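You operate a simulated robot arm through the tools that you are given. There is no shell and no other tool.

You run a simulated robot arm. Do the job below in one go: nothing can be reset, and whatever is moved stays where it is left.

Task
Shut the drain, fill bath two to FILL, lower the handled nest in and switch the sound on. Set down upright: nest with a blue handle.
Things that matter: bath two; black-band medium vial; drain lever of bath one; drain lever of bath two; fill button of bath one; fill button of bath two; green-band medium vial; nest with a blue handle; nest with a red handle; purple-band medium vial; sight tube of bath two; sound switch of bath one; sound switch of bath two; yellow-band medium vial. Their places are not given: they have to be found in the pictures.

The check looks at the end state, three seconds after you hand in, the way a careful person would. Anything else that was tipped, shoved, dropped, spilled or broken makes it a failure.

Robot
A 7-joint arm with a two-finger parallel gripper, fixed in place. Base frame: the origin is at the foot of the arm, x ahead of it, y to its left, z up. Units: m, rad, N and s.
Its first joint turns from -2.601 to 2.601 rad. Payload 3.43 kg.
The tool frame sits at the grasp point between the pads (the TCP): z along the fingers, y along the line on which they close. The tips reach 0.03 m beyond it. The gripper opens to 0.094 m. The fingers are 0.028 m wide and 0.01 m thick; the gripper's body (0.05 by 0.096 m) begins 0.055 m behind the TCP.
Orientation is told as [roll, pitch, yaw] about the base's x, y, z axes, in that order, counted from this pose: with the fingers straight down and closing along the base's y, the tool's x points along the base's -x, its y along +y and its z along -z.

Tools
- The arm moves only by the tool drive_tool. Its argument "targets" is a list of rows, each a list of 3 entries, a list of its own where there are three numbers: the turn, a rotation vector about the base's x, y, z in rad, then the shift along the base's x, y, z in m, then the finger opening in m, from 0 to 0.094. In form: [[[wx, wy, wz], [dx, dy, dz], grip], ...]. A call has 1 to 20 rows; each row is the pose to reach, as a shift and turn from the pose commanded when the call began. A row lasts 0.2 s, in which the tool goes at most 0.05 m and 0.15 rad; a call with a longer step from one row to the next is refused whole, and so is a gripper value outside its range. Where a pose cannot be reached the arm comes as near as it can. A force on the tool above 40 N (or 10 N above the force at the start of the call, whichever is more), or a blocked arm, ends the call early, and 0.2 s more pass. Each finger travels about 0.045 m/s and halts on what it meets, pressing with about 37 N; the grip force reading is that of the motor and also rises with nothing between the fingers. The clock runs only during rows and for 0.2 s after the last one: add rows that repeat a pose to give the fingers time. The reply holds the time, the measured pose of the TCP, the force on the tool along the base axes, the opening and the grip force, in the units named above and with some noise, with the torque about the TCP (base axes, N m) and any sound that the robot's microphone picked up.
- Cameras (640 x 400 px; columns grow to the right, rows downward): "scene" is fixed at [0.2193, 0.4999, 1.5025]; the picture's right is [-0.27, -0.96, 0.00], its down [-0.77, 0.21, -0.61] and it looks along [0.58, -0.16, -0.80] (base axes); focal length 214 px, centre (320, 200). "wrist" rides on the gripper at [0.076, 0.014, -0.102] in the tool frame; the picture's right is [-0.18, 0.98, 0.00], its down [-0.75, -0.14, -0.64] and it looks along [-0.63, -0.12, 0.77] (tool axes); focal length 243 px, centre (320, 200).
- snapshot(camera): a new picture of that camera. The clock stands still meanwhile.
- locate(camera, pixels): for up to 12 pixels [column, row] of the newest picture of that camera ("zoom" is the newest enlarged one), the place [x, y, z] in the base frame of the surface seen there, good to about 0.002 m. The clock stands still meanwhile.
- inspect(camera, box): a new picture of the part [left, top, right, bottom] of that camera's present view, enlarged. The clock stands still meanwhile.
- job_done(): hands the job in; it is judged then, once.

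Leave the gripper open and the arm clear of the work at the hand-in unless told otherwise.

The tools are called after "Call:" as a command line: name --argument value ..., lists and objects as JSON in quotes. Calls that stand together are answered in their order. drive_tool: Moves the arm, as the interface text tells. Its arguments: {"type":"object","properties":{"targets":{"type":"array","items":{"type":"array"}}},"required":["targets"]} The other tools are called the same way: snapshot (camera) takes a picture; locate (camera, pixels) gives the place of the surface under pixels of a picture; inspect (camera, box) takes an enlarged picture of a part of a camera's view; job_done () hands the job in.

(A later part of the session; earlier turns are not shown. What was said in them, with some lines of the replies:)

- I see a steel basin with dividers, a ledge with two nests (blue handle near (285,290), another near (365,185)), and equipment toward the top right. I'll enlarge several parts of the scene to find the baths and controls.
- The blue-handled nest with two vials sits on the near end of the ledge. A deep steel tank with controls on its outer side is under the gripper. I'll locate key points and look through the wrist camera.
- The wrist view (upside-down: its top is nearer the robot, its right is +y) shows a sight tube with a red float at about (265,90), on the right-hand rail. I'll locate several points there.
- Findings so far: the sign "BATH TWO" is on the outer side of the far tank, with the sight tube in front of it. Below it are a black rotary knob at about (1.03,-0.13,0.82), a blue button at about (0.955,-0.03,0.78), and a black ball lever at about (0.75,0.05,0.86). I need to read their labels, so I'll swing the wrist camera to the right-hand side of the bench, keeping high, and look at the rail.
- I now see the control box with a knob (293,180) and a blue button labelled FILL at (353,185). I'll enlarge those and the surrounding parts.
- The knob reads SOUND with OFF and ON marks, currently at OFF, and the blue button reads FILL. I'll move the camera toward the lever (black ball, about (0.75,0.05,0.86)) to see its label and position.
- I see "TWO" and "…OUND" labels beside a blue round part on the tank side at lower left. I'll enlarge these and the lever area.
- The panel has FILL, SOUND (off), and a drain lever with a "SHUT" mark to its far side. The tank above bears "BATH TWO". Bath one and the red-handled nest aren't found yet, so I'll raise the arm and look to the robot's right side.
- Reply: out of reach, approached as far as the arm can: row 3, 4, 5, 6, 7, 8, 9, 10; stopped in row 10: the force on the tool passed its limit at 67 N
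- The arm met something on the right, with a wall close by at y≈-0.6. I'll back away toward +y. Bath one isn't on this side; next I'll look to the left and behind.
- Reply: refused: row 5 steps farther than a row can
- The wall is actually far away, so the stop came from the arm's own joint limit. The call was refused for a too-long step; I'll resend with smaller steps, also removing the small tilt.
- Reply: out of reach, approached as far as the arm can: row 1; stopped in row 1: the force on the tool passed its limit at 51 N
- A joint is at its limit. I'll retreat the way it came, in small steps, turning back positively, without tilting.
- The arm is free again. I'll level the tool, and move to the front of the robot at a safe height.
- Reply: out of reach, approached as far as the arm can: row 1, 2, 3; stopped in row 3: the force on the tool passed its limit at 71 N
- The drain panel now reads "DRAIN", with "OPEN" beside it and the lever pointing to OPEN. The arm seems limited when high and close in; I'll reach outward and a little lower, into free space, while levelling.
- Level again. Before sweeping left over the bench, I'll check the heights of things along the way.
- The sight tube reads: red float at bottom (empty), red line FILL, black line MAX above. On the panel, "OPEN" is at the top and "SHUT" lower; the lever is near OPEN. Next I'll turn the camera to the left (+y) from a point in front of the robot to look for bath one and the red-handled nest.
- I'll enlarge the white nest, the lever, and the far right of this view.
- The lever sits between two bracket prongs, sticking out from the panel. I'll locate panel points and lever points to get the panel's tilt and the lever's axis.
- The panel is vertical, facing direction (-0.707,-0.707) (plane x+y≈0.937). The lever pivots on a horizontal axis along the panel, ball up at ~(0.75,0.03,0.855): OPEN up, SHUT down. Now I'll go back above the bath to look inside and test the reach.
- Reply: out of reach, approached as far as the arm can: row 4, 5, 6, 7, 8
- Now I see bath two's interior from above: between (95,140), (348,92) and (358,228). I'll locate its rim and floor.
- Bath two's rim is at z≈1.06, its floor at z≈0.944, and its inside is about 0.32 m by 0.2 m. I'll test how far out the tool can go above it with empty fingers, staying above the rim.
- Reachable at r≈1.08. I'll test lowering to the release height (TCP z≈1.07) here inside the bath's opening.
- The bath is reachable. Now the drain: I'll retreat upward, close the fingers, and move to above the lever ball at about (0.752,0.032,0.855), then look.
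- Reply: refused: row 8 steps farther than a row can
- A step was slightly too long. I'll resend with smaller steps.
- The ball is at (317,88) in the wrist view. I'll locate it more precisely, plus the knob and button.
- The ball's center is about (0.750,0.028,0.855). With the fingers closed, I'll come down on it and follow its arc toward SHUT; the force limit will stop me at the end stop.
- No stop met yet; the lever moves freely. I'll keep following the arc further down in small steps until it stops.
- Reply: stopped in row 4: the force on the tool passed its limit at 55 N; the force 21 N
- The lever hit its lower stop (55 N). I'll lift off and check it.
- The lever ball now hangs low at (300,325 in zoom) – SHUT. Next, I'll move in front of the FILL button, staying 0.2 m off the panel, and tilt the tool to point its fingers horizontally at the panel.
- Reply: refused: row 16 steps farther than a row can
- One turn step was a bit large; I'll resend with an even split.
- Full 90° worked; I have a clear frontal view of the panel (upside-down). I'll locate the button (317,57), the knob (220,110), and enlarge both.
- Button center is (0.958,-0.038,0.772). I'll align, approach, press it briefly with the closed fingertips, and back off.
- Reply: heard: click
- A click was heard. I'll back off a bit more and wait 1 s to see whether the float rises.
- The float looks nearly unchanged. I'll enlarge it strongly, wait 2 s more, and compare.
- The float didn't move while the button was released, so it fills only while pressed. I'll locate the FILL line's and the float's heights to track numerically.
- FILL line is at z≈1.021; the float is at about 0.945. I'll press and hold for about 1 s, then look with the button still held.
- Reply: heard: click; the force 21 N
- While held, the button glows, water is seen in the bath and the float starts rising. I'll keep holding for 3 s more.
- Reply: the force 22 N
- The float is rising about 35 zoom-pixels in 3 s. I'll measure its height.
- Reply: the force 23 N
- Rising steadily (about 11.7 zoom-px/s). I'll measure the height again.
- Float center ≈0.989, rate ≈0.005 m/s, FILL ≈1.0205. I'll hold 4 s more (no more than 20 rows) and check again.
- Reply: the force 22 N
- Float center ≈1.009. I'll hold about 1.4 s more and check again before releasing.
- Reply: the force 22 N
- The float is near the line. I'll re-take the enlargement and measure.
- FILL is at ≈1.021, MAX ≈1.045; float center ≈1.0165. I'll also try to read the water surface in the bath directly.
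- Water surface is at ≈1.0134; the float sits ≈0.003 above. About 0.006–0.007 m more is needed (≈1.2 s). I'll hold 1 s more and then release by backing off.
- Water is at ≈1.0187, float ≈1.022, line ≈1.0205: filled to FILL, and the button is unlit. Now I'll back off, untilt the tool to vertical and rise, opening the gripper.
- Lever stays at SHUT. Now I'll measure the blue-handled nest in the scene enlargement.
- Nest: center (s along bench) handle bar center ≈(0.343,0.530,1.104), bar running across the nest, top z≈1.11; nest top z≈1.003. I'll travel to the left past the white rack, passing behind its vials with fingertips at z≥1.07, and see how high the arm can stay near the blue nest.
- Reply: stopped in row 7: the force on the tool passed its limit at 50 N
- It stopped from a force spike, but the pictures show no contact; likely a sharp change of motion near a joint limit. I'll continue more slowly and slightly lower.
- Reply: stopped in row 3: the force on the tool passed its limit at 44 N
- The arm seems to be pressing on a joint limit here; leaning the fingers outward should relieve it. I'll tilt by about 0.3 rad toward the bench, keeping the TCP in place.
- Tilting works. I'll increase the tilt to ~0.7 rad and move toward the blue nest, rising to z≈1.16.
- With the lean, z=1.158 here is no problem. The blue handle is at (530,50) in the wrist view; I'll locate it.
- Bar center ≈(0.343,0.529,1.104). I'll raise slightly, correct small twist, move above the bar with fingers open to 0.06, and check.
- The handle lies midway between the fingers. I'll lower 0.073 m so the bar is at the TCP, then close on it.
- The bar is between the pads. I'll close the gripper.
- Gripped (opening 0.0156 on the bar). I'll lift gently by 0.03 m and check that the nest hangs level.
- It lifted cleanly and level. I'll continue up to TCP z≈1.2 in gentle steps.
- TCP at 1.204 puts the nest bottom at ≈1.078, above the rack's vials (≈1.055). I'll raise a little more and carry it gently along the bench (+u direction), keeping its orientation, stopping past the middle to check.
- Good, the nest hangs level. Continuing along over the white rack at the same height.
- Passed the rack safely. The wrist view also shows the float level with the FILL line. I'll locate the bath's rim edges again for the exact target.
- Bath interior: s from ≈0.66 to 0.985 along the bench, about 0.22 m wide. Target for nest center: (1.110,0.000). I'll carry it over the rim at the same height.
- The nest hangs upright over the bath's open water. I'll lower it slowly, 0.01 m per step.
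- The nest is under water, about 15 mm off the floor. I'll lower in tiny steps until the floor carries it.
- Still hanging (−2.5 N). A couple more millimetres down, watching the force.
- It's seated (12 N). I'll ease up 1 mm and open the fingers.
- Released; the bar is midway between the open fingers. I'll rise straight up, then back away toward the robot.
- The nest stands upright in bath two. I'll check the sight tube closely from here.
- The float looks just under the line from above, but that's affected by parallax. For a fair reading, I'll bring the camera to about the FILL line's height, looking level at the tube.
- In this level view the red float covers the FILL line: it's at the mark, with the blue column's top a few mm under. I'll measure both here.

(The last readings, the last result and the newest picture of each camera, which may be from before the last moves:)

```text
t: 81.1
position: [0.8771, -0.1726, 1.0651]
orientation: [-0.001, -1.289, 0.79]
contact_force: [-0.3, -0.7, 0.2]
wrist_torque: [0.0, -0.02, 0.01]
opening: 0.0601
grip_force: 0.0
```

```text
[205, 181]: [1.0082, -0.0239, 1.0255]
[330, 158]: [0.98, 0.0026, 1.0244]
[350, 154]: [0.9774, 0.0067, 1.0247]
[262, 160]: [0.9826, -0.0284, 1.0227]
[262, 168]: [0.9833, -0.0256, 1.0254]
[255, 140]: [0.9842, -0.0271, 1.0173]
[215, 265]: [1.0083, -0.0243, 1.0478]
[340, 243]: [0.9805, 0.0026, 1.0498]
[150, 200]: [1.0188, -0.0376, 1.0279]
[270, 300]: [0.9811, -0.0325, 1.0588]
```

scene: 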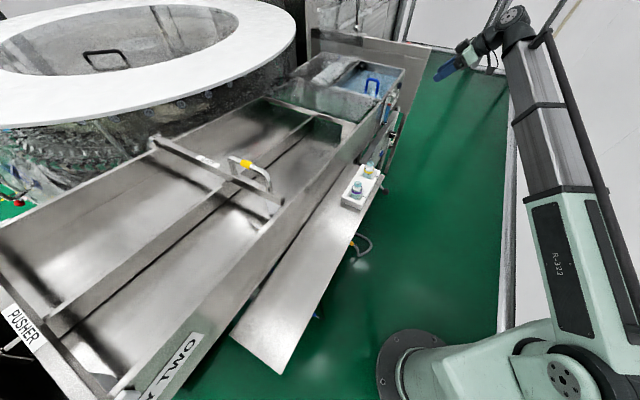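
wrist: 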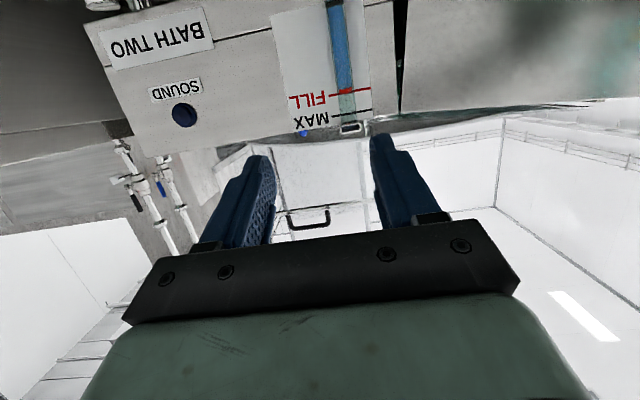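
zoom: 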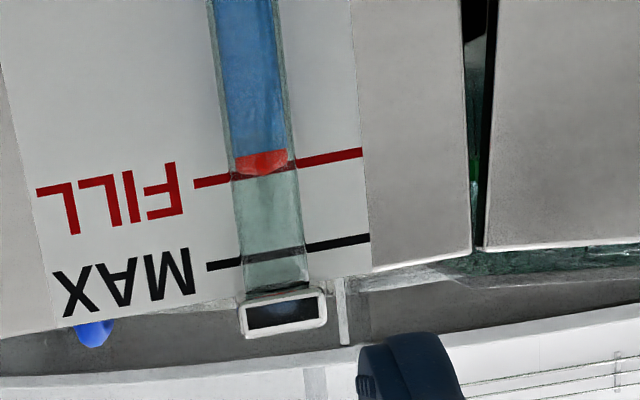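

The float is on the line, but the water surface itself reads about 2–4 mm low. I'll top it up with one short press (~0.6 s), then do the knob. First, move down in front of the FILL button with fingers closed and tool horizontal.

Call:
drive_tool --targets '[[[0.03, -0.03, 0], [-0.02, -0.01, -0.035], 0.03], [[0.06, -0.06, 0], [-0.03, -0.01, -0.08], 0], [[0.09, -0.09, 0], [-0.035, -0.005, -0.125], 0], [[0.12, -0.12, 0], [-0.04, 0, -0.17], 0], [[0.15, -0.15, 0], [-0.047, 0.004, -0.215], 0], [[0.18, -0.18, 0], [-0.047, 0.007, -0.26], 0], [[0.199, -0.199, 0], [-0.047, 0.007, -0.293], 0], [[0.199, -0.199, 0], [-0.047, 0.007, -0.293], 0]]'

Call:
snapshot --camera "wrist"

Call:
locate --camera "wrist" --pixels '[[316, 60], [220, 105]]'

```text
t: 82.9
position: [0.83, -0.1646, 0.7721]
orientation: [-1.452, -1.568, 2.242]
contact_force: [0.0, -1.0, -0.4]
wrist_torque: [-0.01, -0.02, 0.0]
opening: 0.0001
grip_force: 33.3
```

```text
taken
```

wrist: 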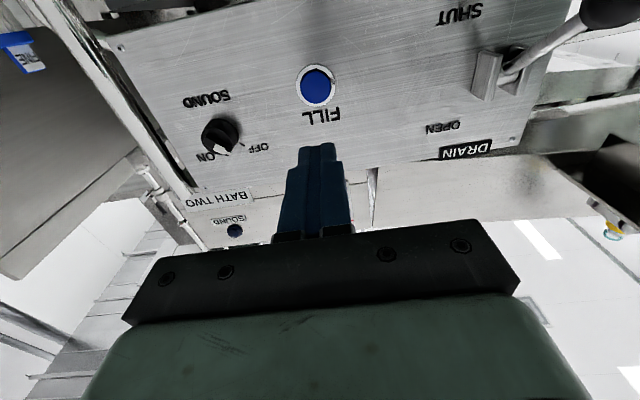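

```text
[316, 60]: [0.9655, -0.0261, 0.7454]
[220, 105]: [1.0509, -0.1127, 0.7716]
```

Aligned with the button at (317,85). I'll approach, press for roughly half a second, and release.

Call:
drive_tool --targets '[[[0, 0, 0], [0.0283, 0.0283, 0], 0], [[0, 0, 0], [0.0566, 0.0566, 0], 0], [[0, 0, 0], [0.0849, 0.0849, 0], 0], [[0, 0, 0], [0.099, 0.099, 0], 0], [[0, 0, 0], [0.1105, 0.1105, 0], 0], [[0, 0, 0], [0.1105, 0.1105, 0], 0], [[0, 0, 0], [0.1105, 0.1105, 0], 0], [[0, 0, 0], [0.096, 0.096, 0], 0], [[0, 0, 0], [0.07, 0.07, 0], 0], [[0, 0, 0], [0.04, 0.04, 0], 0]]'

Call:
inspect --camera "scene" --box '[380, 90, 396, 114]'

Call:
snapshot --camera "scene"

Call:
locate --camera "scene" --pixels '[[365, 82], [360, 82], [380, 78], [385, 82], [355, 88], [380, 80], [378, 76], [382, 84]]'

Call:
locate --camera "zoom" --pixels '[[285, 243], [302, 222], [265, 270], [338, 232], [337, 245], [275, 257], [294, 232]]'

Call:
snapshot --camera "wrist"

```text
t: 85.1
position: [0.8708, -0.1227, 0.7724]
orientation: [-0.741, -1.569, 1.531]
contact_force: [0.2, 0.5, -0.2]
wrist_torque: [-0.01, 0.02, 0.02]
opening: 0.0
grip_force: 33.1
heard: click
```

```text
16.00 times, centred on (388, 102) of scene
```

zoom: 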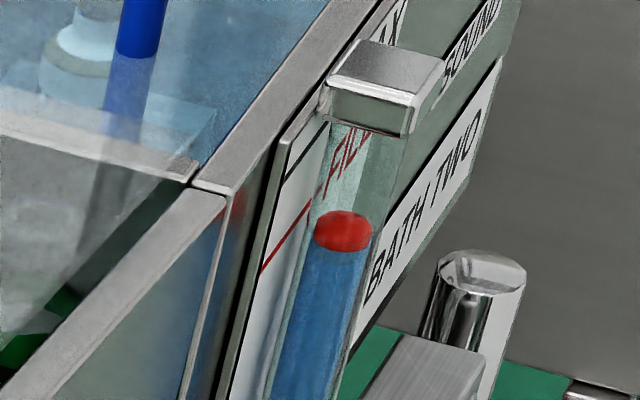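

```text
taken
```

scene: 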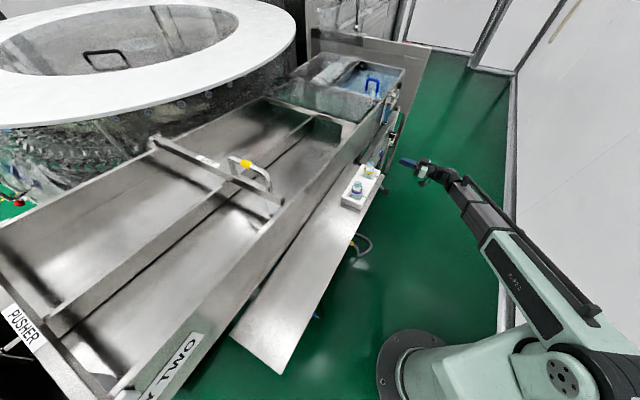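

```text
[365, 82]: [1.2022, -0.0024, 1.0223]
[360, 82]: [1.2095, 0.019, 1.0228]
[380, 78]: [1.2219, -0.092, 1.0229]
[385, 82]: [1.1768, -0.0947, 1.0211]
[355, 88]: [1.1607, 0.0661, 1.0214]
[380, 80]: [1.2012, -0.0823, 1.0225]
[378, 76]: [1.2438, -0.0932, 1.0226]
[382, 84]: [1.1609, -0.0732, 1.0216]
```

```text
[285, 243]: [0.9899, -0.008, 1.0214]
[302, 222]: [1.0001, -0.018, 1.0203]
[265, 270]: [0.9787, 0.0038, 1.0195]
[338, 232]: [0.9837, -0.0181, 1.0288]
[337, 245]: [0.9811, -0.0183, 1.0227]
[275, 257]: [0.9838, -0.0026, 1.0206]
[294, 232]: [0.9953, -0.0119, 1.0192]
```

```text
taken
```

wrist: 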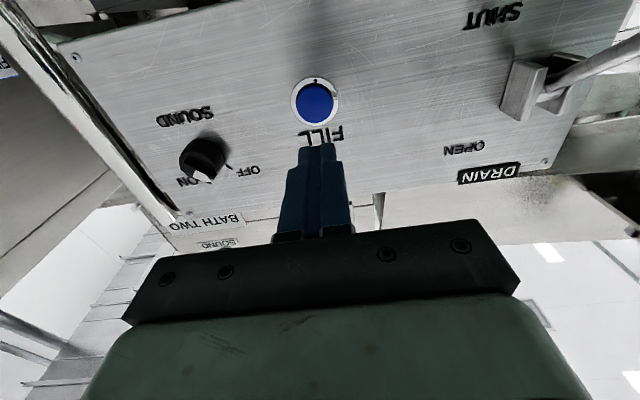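

Water is now ≈1.022 by the scene camera (line ≈1.0205 there), i.e. at FILL within measurement error. Now the SOUND knob: I'll enlarge it and locate its ticks and ridge.

Call:
inspect --camera "wrist" --box '[150, 90, 270, 210]'

```text
3.33 times, centred on (210, 150) of wrist
```

zoom: 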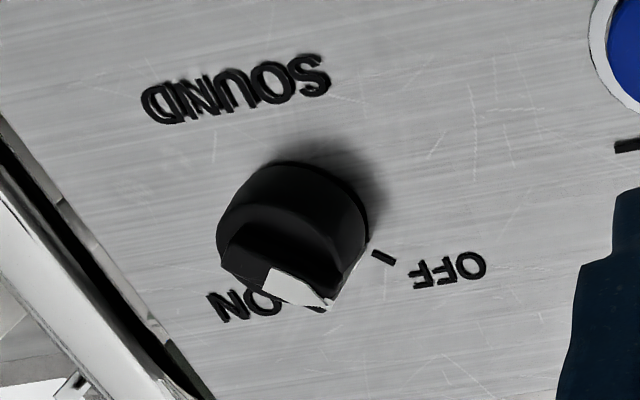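

The view is oblique; I'll move to look at the knob squarely at its own height.

Call:
drive_tool --targets '[[[0, 0, 0], [-0.025, -0.045, 0], 0], [[-0.05, 0.05, 0], [-0.015, -0.08, 0.02], 0], [[-0.1, 0.1, 0], [0.01, -0.105, 0.04], 0], [[-0.15, 0.15, 0], [0.03, -0.125, 0.06], 0], [[-0.199, 0.199, 0], [0.045, -0.1425, 0.073], 0], [[-0.199, 0.199, 0], [0.045, -0.1425, 0.073], 0]]'

Call:
snapshot --camera "wrist"

Call:
inspect --camera "wrist" --box '[260, 40, 380, 140]'

```text
refused: row 1 steps farther than a row can; nothing moved
```

```text
taken
```

wrist: 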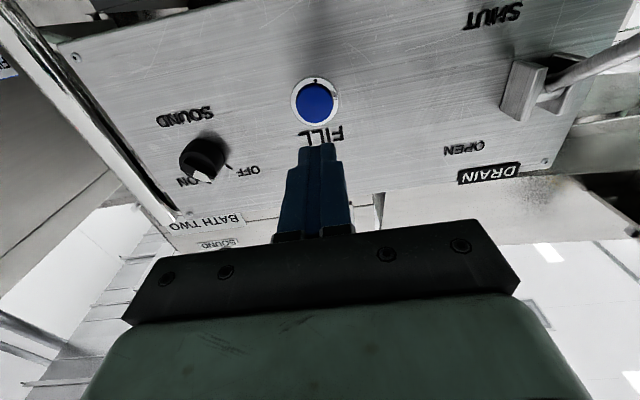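

```text
4.00 times, centred on (320, 90) of wrist
```

zoom: 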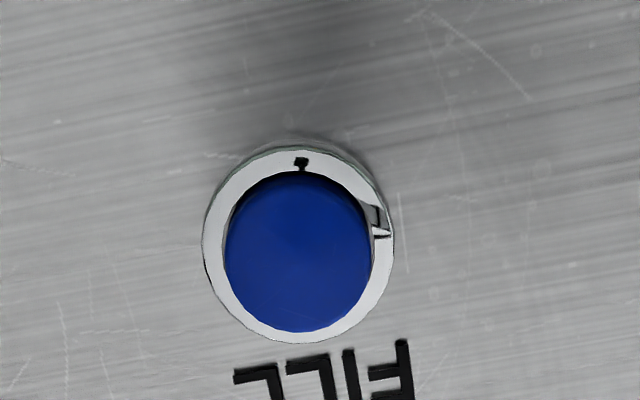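

The first step was too long; resending with smaller steps.

Call:
drive_tool --targets '[[[0, 0, 0], [-0.02, -0.035, 0], 0], [[-0.05, 0.05, 0], [-0.02, -0.07, 0.02], 0], [[-0.1, 0.1, 0], [0.0, -0.095, 0.04], 0], [[-0.15, 0.15, 0], [0.025, -0.12, 0.06], 0], [[-0.199, 0.199, 0], [0.045, -0.1425, 0.073], 0], [[-0.199, 0.199, 0], [0.045, -0.1425, 0.073], 0]]'

Call:
snapshot --camera "wrist"

Call:
inspect --camera "wrist" --box '[260, 40, 380, 140]'

```text
t: 86.5
position: [0.9147, -0.2685, 0.8452]
orientation: [-0.001, -1.289, 0.788]
contact_force: [0.7, 1.2, -0.7]
wrist_torque: [0.0, 0.05, 0.0]
opening: 0.0
grip_force: 32.6
```

```text
taken
```

wrist: 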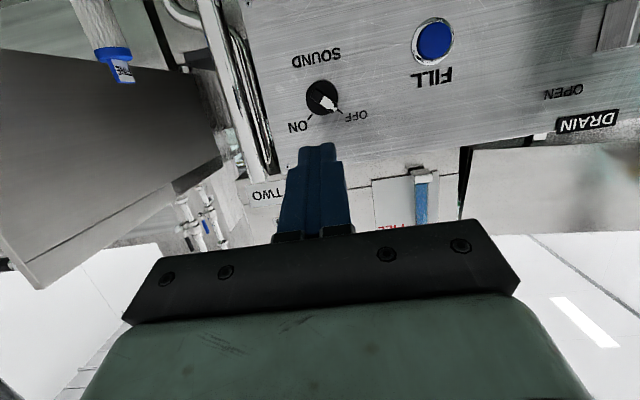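

```text
4.00 times, centred on (320, 90) of wrist
```

zoom: 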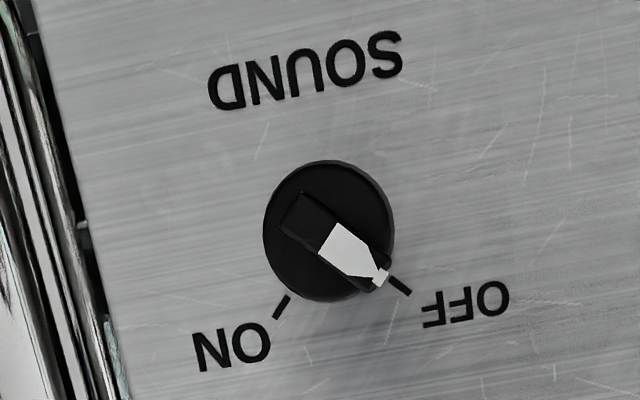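

A clear frontal view: knob center at zoom (329,230), pointer at OFF tick (400,286), ON tick at (281,307). I'll locate these.

Call:
locate --camera "zoom" --pixels '[[329, 237], [400, 286], [281, 307], [300, 208], [365, 270], [378, 280], [345, 250], [280, 240], [360, 190], [330, 300], [310, 225], [268, 230]]'

```text
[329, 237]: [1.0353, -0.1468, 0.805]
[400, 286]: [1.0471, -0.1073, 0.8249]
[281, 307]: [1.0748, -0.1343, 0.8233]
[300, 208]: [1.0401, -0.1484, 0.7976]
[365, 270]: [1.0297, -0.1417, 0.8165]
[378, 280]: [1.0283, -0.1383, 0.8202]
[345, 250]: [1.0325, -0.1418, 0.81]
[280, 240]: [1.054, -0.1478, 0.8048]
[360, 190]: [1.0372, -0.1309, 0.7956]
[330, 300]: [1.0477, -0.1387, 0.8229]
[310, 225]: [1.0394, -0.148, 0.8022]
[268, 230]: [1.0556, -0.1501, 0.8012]
```

Knob axis ≈ (s=0.836, z=0.803) i.e. (1.04,-0.14,…), ridge front at w≈0.628, disc face at w≈0.640, ticks at ±45° from up. Plan: tool horizontal, rolled −45° about the panel axis so the fingers straddle the ridge, grip, and turn +90° (clockwise seen from the front). First: level the tool and roll it in free space.

Call:
drive_tool --targets '[[[0.05, -0.05, 0], [0.005, 0.005, -0.01], 0.03], [[0.1, -0.1, 0], [0.01, 0.01, -0.02], 0.03], [[0.15, -0.15, 0], [0.02, 0.02, -0.03], 0.03], [[0.199, -0.199, 0], [0.0283, 0.0283, -0.042], 0.03], [[0.199, -0.199, 0], [0.0283, 0.0283, -0.042], 0.03]]'

Call:
drive_tool --targets '[[[-0.0926, -0.0926, 0], [0, 0, 0], 0.03], [[-0.1852, -0.1852, 0], [0, 0, 0], 0.03], [[-0.2778, -0.2778, 0], [0, 0, 0], 0.03], [[-0.3704, -0.3704, 0], [0, 0, 0], 0.03], [[-0.463, -0.463, 0], [0, 0, 0], 0.03], [[-0.5554, -0.5554, 0], [0, 0, 0], 0.03], [[-0.5554, -0.5554, 0], [0, 0, 0], 0.03]]'

Call:
snapshot --camera "wrist"

Call:
snapshot --camera "scene"

```text
t: 87.7
position: [0.9449, -0.2385, 0.8034]
orientation: [-1.596, -1.569, 2.383]
contact_force: [-0.3, 0.7, 0.3]
wrist_torque: [-0.02, -0.01, -0.02]
opening: 0.0301
grip_force: 0.0
```

```text
t: 89.3
position: [0.9445, -0.2396, 0.803]
orientation: [-1.566, -0.78, 2.356]
contact_force: [-0.1, -0.3, 0.2]
wrist_torque: [0.0, -0.02, 0.01]
opening: 0.03
grip_force: 0.0
```

```text
taken
```

wrist: 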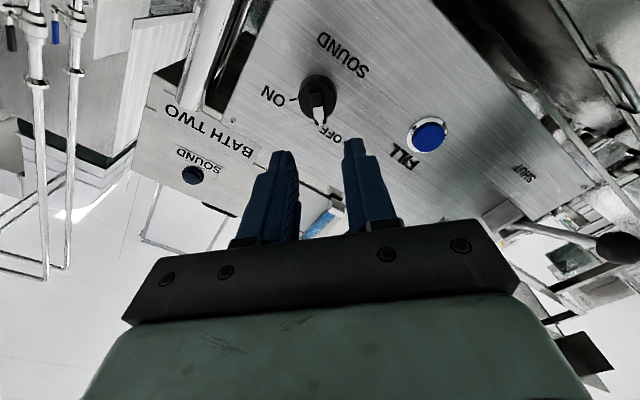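

```text
taken
```

scene: 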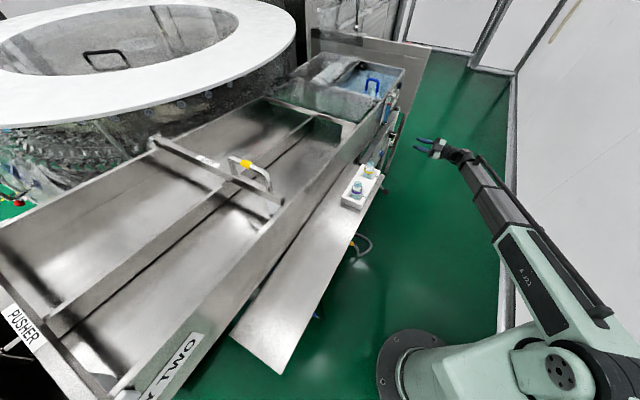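

The ridge points straight along the finger plane, centered between the fingers. I'll advance to just short of the knob and check alignment.

Call:
drive_tool --targets '[[[0, 0, 0], [0.02, 0.021, 0], 0.03], [[0, 0, 0], [0.042, 0.0434, 0], 0.03], [[0, 0, 0], [0.0577, 0.0596, 0], 0.03], [[0, 0, 0], [0.0577, 0.0596, 0], 0.03]]'

Call:
snapshot --camera "wrist"

Call:
inspect --camera "wrist" --box '[240, 80, 400, 220]'

Call:
inspect --camera "scene" --box '[370, 110, 450, 170]'

```text
t: 90.3
position: [1.0009, -0.1787, 0.7999]
orientation: [-1.567, -0.784, 2.353]
contact_force: [0.5, -0.5, 0.0]
wrist_torque: [0.0, 0.03, 0.01]
opening: 0.03
grip_force: 0.1
```

```text
taken
```

wrist: 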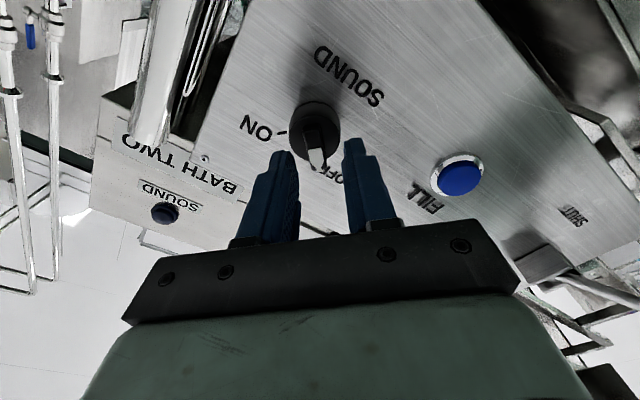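

```text
2.86 times, centred on (320, 150) of wrist
```

zoom: 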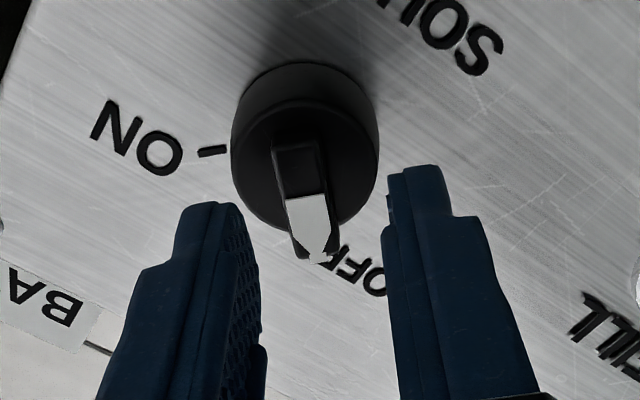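

```text
6.67 times, centred on (410, 140) of scene
```

zoom: 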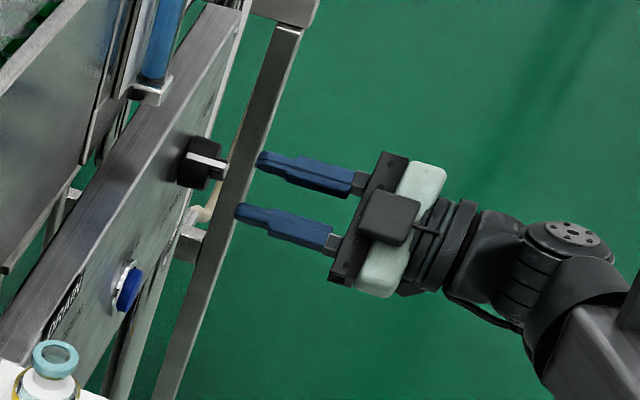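

The tool is about 3.5 mm off toward the upper-side direction (knob slightly left of the tool axis). I'll correct by (s +2.5 mm, z +3 mm), then advance until the pads overlap the ridge, and close.

Call:
drive_tool --targets '[[[0, 0, 0], [0.0018, -0.0018, 0.003], 0.03], [[0, 0, 0], [0.009, 0.0054, 0.003], 0.03], [[0, 0, 0], [0.016, 0.0124, 0.003], 0.03], [[0, 0, 0], [0.0199, 0.0163, 0.003], 0.03], [[0, 0, 0], [0.0199, 0.0163, 0.003], 0.03]]'

Call:
inspect --camera "wrist" --box '[240, 80, 400, 220]'

Call:
inspect --camera "scene" --box '[370, 110, 450, 170]'

```text
t: 91.5
position: [1.0217, -0.1632, 0.8062]
orientation: [-1.566, -0.783, 2.356]
contact_force: [1.1, 0.2, 0.2]
wrist_torque: [0.02, 0.0, 0.0]
opening: 0.03
grip_force: 0.0
```

```text
2.86 times, centred on (320, 150) of wrist
```

zoom: 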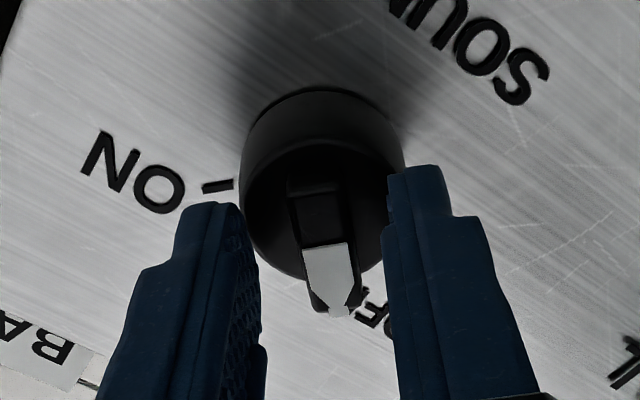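

```text
6.67 times, centred on (410, 140) of scene
```

zoom: 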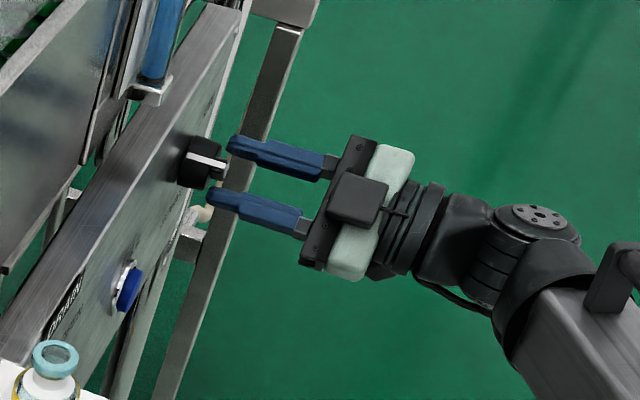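

The ridge is centered between the fingertips. I'll advance 2 mm more and close on it.

Call:
drive_tool --targets '[[[0, 0, 0], [0.0014, 0.0014, 0], 0.03], [[0, 0, 0], [0.0014, 0.0014, 0], 0.015], [[0, 0, 0], [0.0014, 0.0014, 0], 0], [[0, 0, 0], [0.0014, 0.0014, 0], 0], [[0, 0, 0], [0.0014, 0.0014, 0], 0]]'

Call:
inspect --camera "wrist" --box '[240, 80, 400, 220]'

```text
t: 92.7
position: [1.0224, -0.1613, 0.8058]
orientation: [-1.565, -0.783, 2.355]
contact_force: [-3.9, 1.7, -4.4]
wrist_torque: [0.05, 0.04, 0.09]
opening: 0.0118
grip_force: 44.7
```

```text
2.86 times, centred on (320, 150) of wrist
```

zoom: 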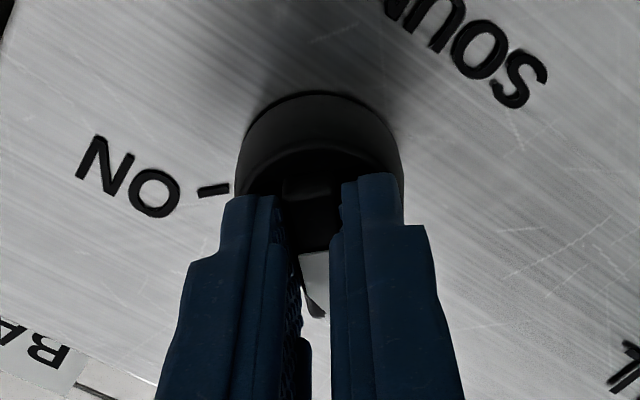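

Gripped on the ridge (opening 0.0118). Now I'll turn it +90° about the panel axis, clockwise from the front, toward ON.

Call:
drive_tool --targets '[[[0.0926, 0.0926, 0], [-0.0004, 0.0004, -0.0005], 0], [[0.1852, 0.1852, 0], [-0.0004, 0.0004, -0.0005], 0], [[0.2778, 0.2778, 0], [-0.0004, 0.0004, -0.0005], 0], [[0.3704, 0.3704, 0], [-0.0004, 0.0004, -0.0005], 0], [[0.463, 0.463, 0], [-0.0004, 0.0004, -0.0005], 0], [[0.5554, 0.5554, 0], [-0.0004, 0.0004, -0.0005], 0], [[0.648, 0.648, 0], [-0.0004, 0.0004, -0.0005], 0], [[0.7406, 0.7406, 0], [-0.0004, 0.0004, -0.0005], 0], [[0.8332, 0.8332, 0], [-0.0004, 0.0004, -0.0005], 0], [[0.9258, 0.9258, 0], [-0.0004, 0.0004, -0.0005], 0], [[1.0184, 1.0184, 0], [-0.0004, 0.0004, -0.0005], 0], [[1.1107, 1.1107, 0], [-0.0004, 0.0004, -0.0005], 0]]'

Call:
snapshot --camera "wrist"

Call:
inspect --camera "scene" --box '[340, 60, 440, 160]'

```text
t: 95.3
position: [1.0228, -0.1605, 0.8055]
orientation: [1.571, -0.784, -0.785]
contact_force: [1.4, -4.0, -3.0]
wrist_torque: [-0.29, 0.14, 0.03]
opening: 0.0116
grip_force: 45.2
```

```text
taken
```

wrist: 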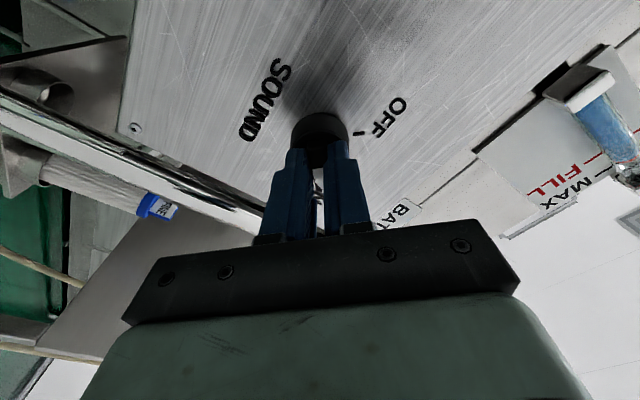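

```text
4.00 times, centred on (390, 110) of scene
```

zoom: 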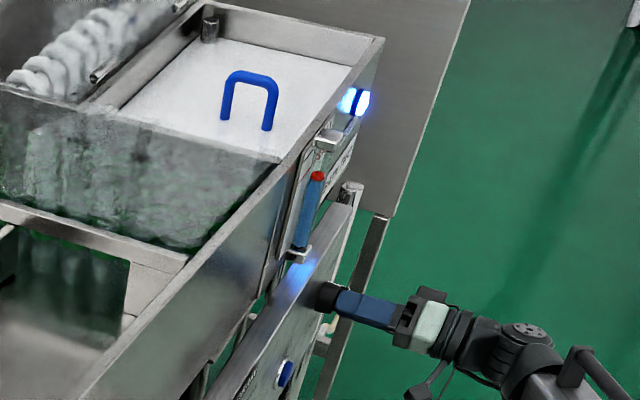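

The SOUND lamp is lit and the water is agitated: sound is on. I'll open the fingers and back straight off.

Call:
drive_tool --targets '[[[0, 0, 0], [0, 0, 0], 0.02], [[0, 0, 0], [0, 0, 0], 0.03], [[0, 0, 0], [0, 0, 0], 0.03], [[0, 0, 0], [-0.01, -0.01, 0], 0.03], [[0, 0, 0], [-0.03, -0.03, 0], 0.03], [[0, 0, 0], [-0.06, -0.06, 0], 0.04], [[0, 0, 0], [-0.09, -0.09, 0], 0.06]]'

Call:
snapshot --camera "wrist"

Call:
inspect --camera "scene" --box '[340, 60, 440, 160]'

```text
t: 96.9
position: [0.9336, -0.2497, 0.8032]
orientation: [1.573, -0.787, -0.784]
contact_force: [-0.2, 0.0, -0.4]
wrist_torque: [0.01, 0.01, 0.03]
opening: 0.0601
grip_force: 0.1
```

```text
taken
```

wrist: 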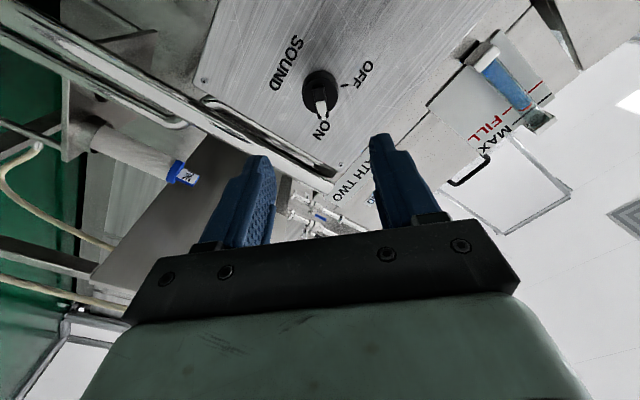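

```text
4.00 times, centred on (390, 110) of scene
```

zoom: 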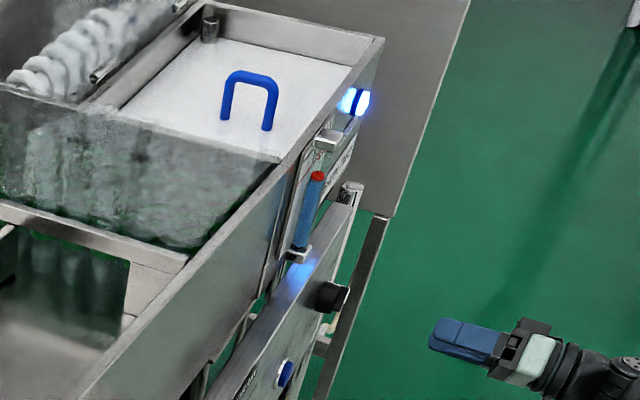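

The pointer is on ON. I'll back away further, roll the tool back, and take a last level look at the sight tube, lever and nest.

Call:
drive_tool --targets '[[[-0.0926, -0.0926, 0], [-0.015, -0.01, 0.0], 0.09], [[-0.1852, -0.1852, 0], [-0.025, -0.01, 0.02], 0.094], [[-0.2778, -0.2778, 0], [-0.035, -0.01, 0.05], 0.094], [[-0.3704, -0.3704, 0], [-0.045, 0.0, 0.09], 0.094], [[-0.463, -0.463, 0], [-0.055, 0.02, 0.13], 0.094], [[-0.5554, -0.5554, 0], [-0.06, 0.045, 0.165], 0.094], [[-0.5554, -0.5554, 0], [-0.06, 0.065, 0.2], 0.094], [[-0.5554, -0.5554, 0], [-0.06, 0.075, 0.24], 0.094]]'

Call:
drive_tool --targets '[[[-0.07, 0.07, 0], [0, 0, 0.01], 0.094], [[-0.14, 0.14, 0], [0, 0, 0.02], 0.094], [[-0.199, 0.199, 0], [0, 0, 0.023], 0.094], [[-0.199, 0.199, 0], [0, 0, 0.023], 0.094]]'

Call:
snapshot --camera "wrist"

Call:
snapshot --camera "scene"

```text
t: 98.7
position: [0.8727, -0.1765, 1.0456]
orientation: [-0.927, -1.569, 1.715]
contact_force: [-1.2, -0.1, -0.5]
wrist_torque: [0.02, 0.02, 0.02]
opening: 0.0942
grip_force: 0.1
```

```text
t: 99.7
position: [0.8715, -0.1771, 1.0693]
orientation: [-0.001, -1.289, 0.789]
contact_force: [-0.6, -0.5, 0.1]
wrist_torque: [0.04, -0.02, 0.02]
opening: 0.094
grip_force: 0.0
```

```text
taken
```

wrist: 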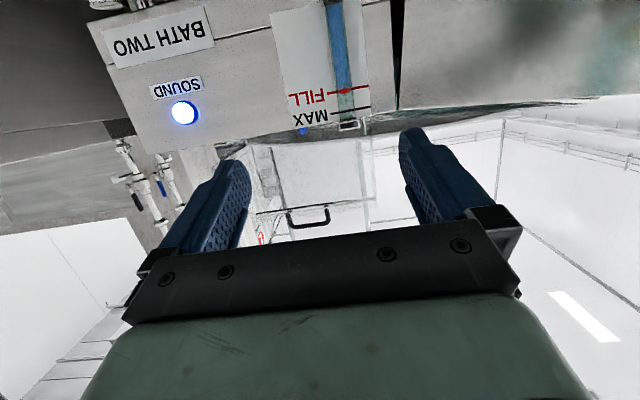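

```text
taken
```

scene: 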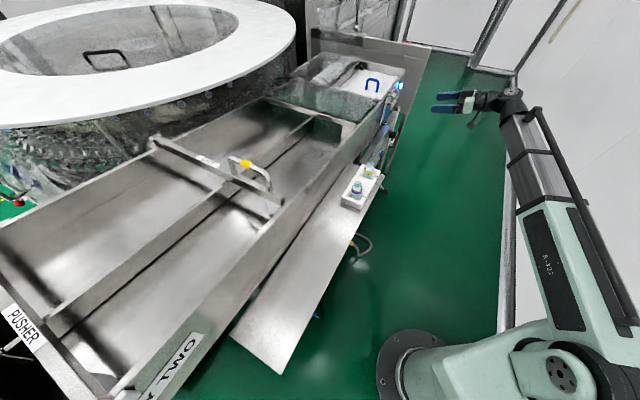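

I'll enlarge the sight tube one last time, and the nest and rack.

Call:
inspect --camera "wrist" --box '[290, 50, 430, 150]'

Call:
inspect --camera "scene" --box '[340, 60, 420, 220]'

Call:
inspect --camera "scene" --box '[335, 60, 415, 110]'

```text
4.00 times, centred on (360, 100) of wrist
```

zoom: 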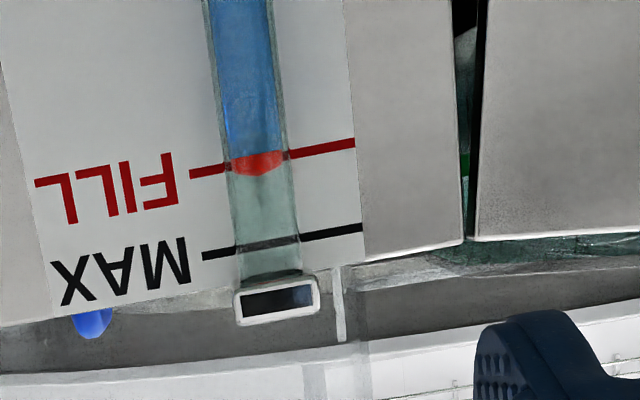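

```text
2.50 times, centred on (380, 140) of scene
```

zoom: 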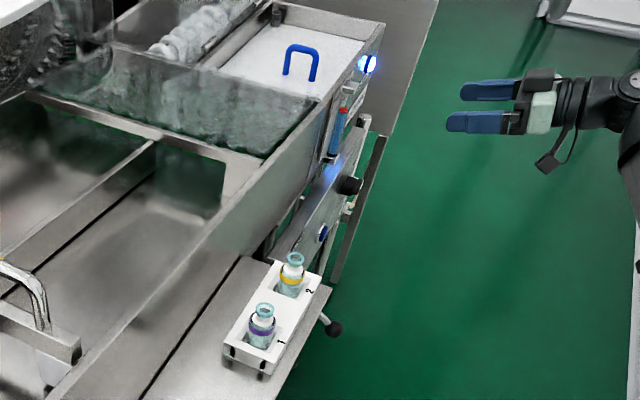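

```text
8.00 times, centred on (375, 85) of scene
```

zoom: 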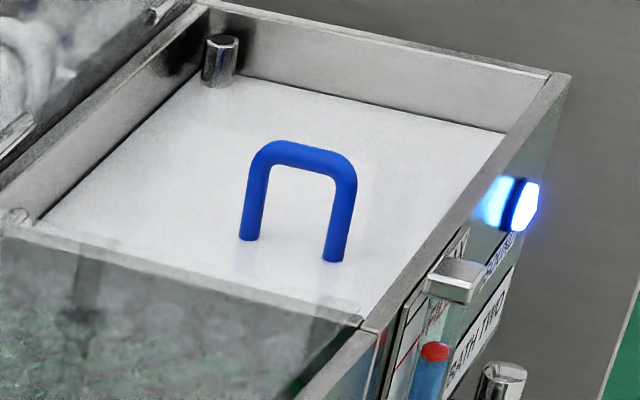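

The water stands at the FILL line, the drain lever is at SHUT, the blue-handled nest is upright in bath two, and the sound lamp is lit. The rack and vials are undisturbed, and the arm is clear with the gripper open. I'm handing in.

Call:
job_done

```text
The job is handed in.
```

I finished the job and handed it in. I have not been told whether it passed.

- **Drain:** the lever of bath two is down at SHUT, and I pushed it until it met its stop.
- **Water:** bath two is filled to FILL. The last level look at the sight tube showed the water at the line, well under MAX. I gave one short extra press after the nest went in, because the surface read a few millimetres low.
- **Nest:** the blue-handled nest stands upright on the floor of bath two, with its two vials still in it when I set it down. Once the sound was on, the churned water hid everything but the handle.
- **Sound:** the switch points to ON, the lamp is lit and the water is agitated.

The white rack with the purple- and yellow-band vials looked undisturbed at the end. The gripper is open and the arm is clear of the bench.

Early on, while I was looking around, the arm stopped several times on the force limit. The pictures showed no contact, and I took these stops to be joint limits.

I never found bath one or the red-handled nest, so I did not work any of bath one's controls.
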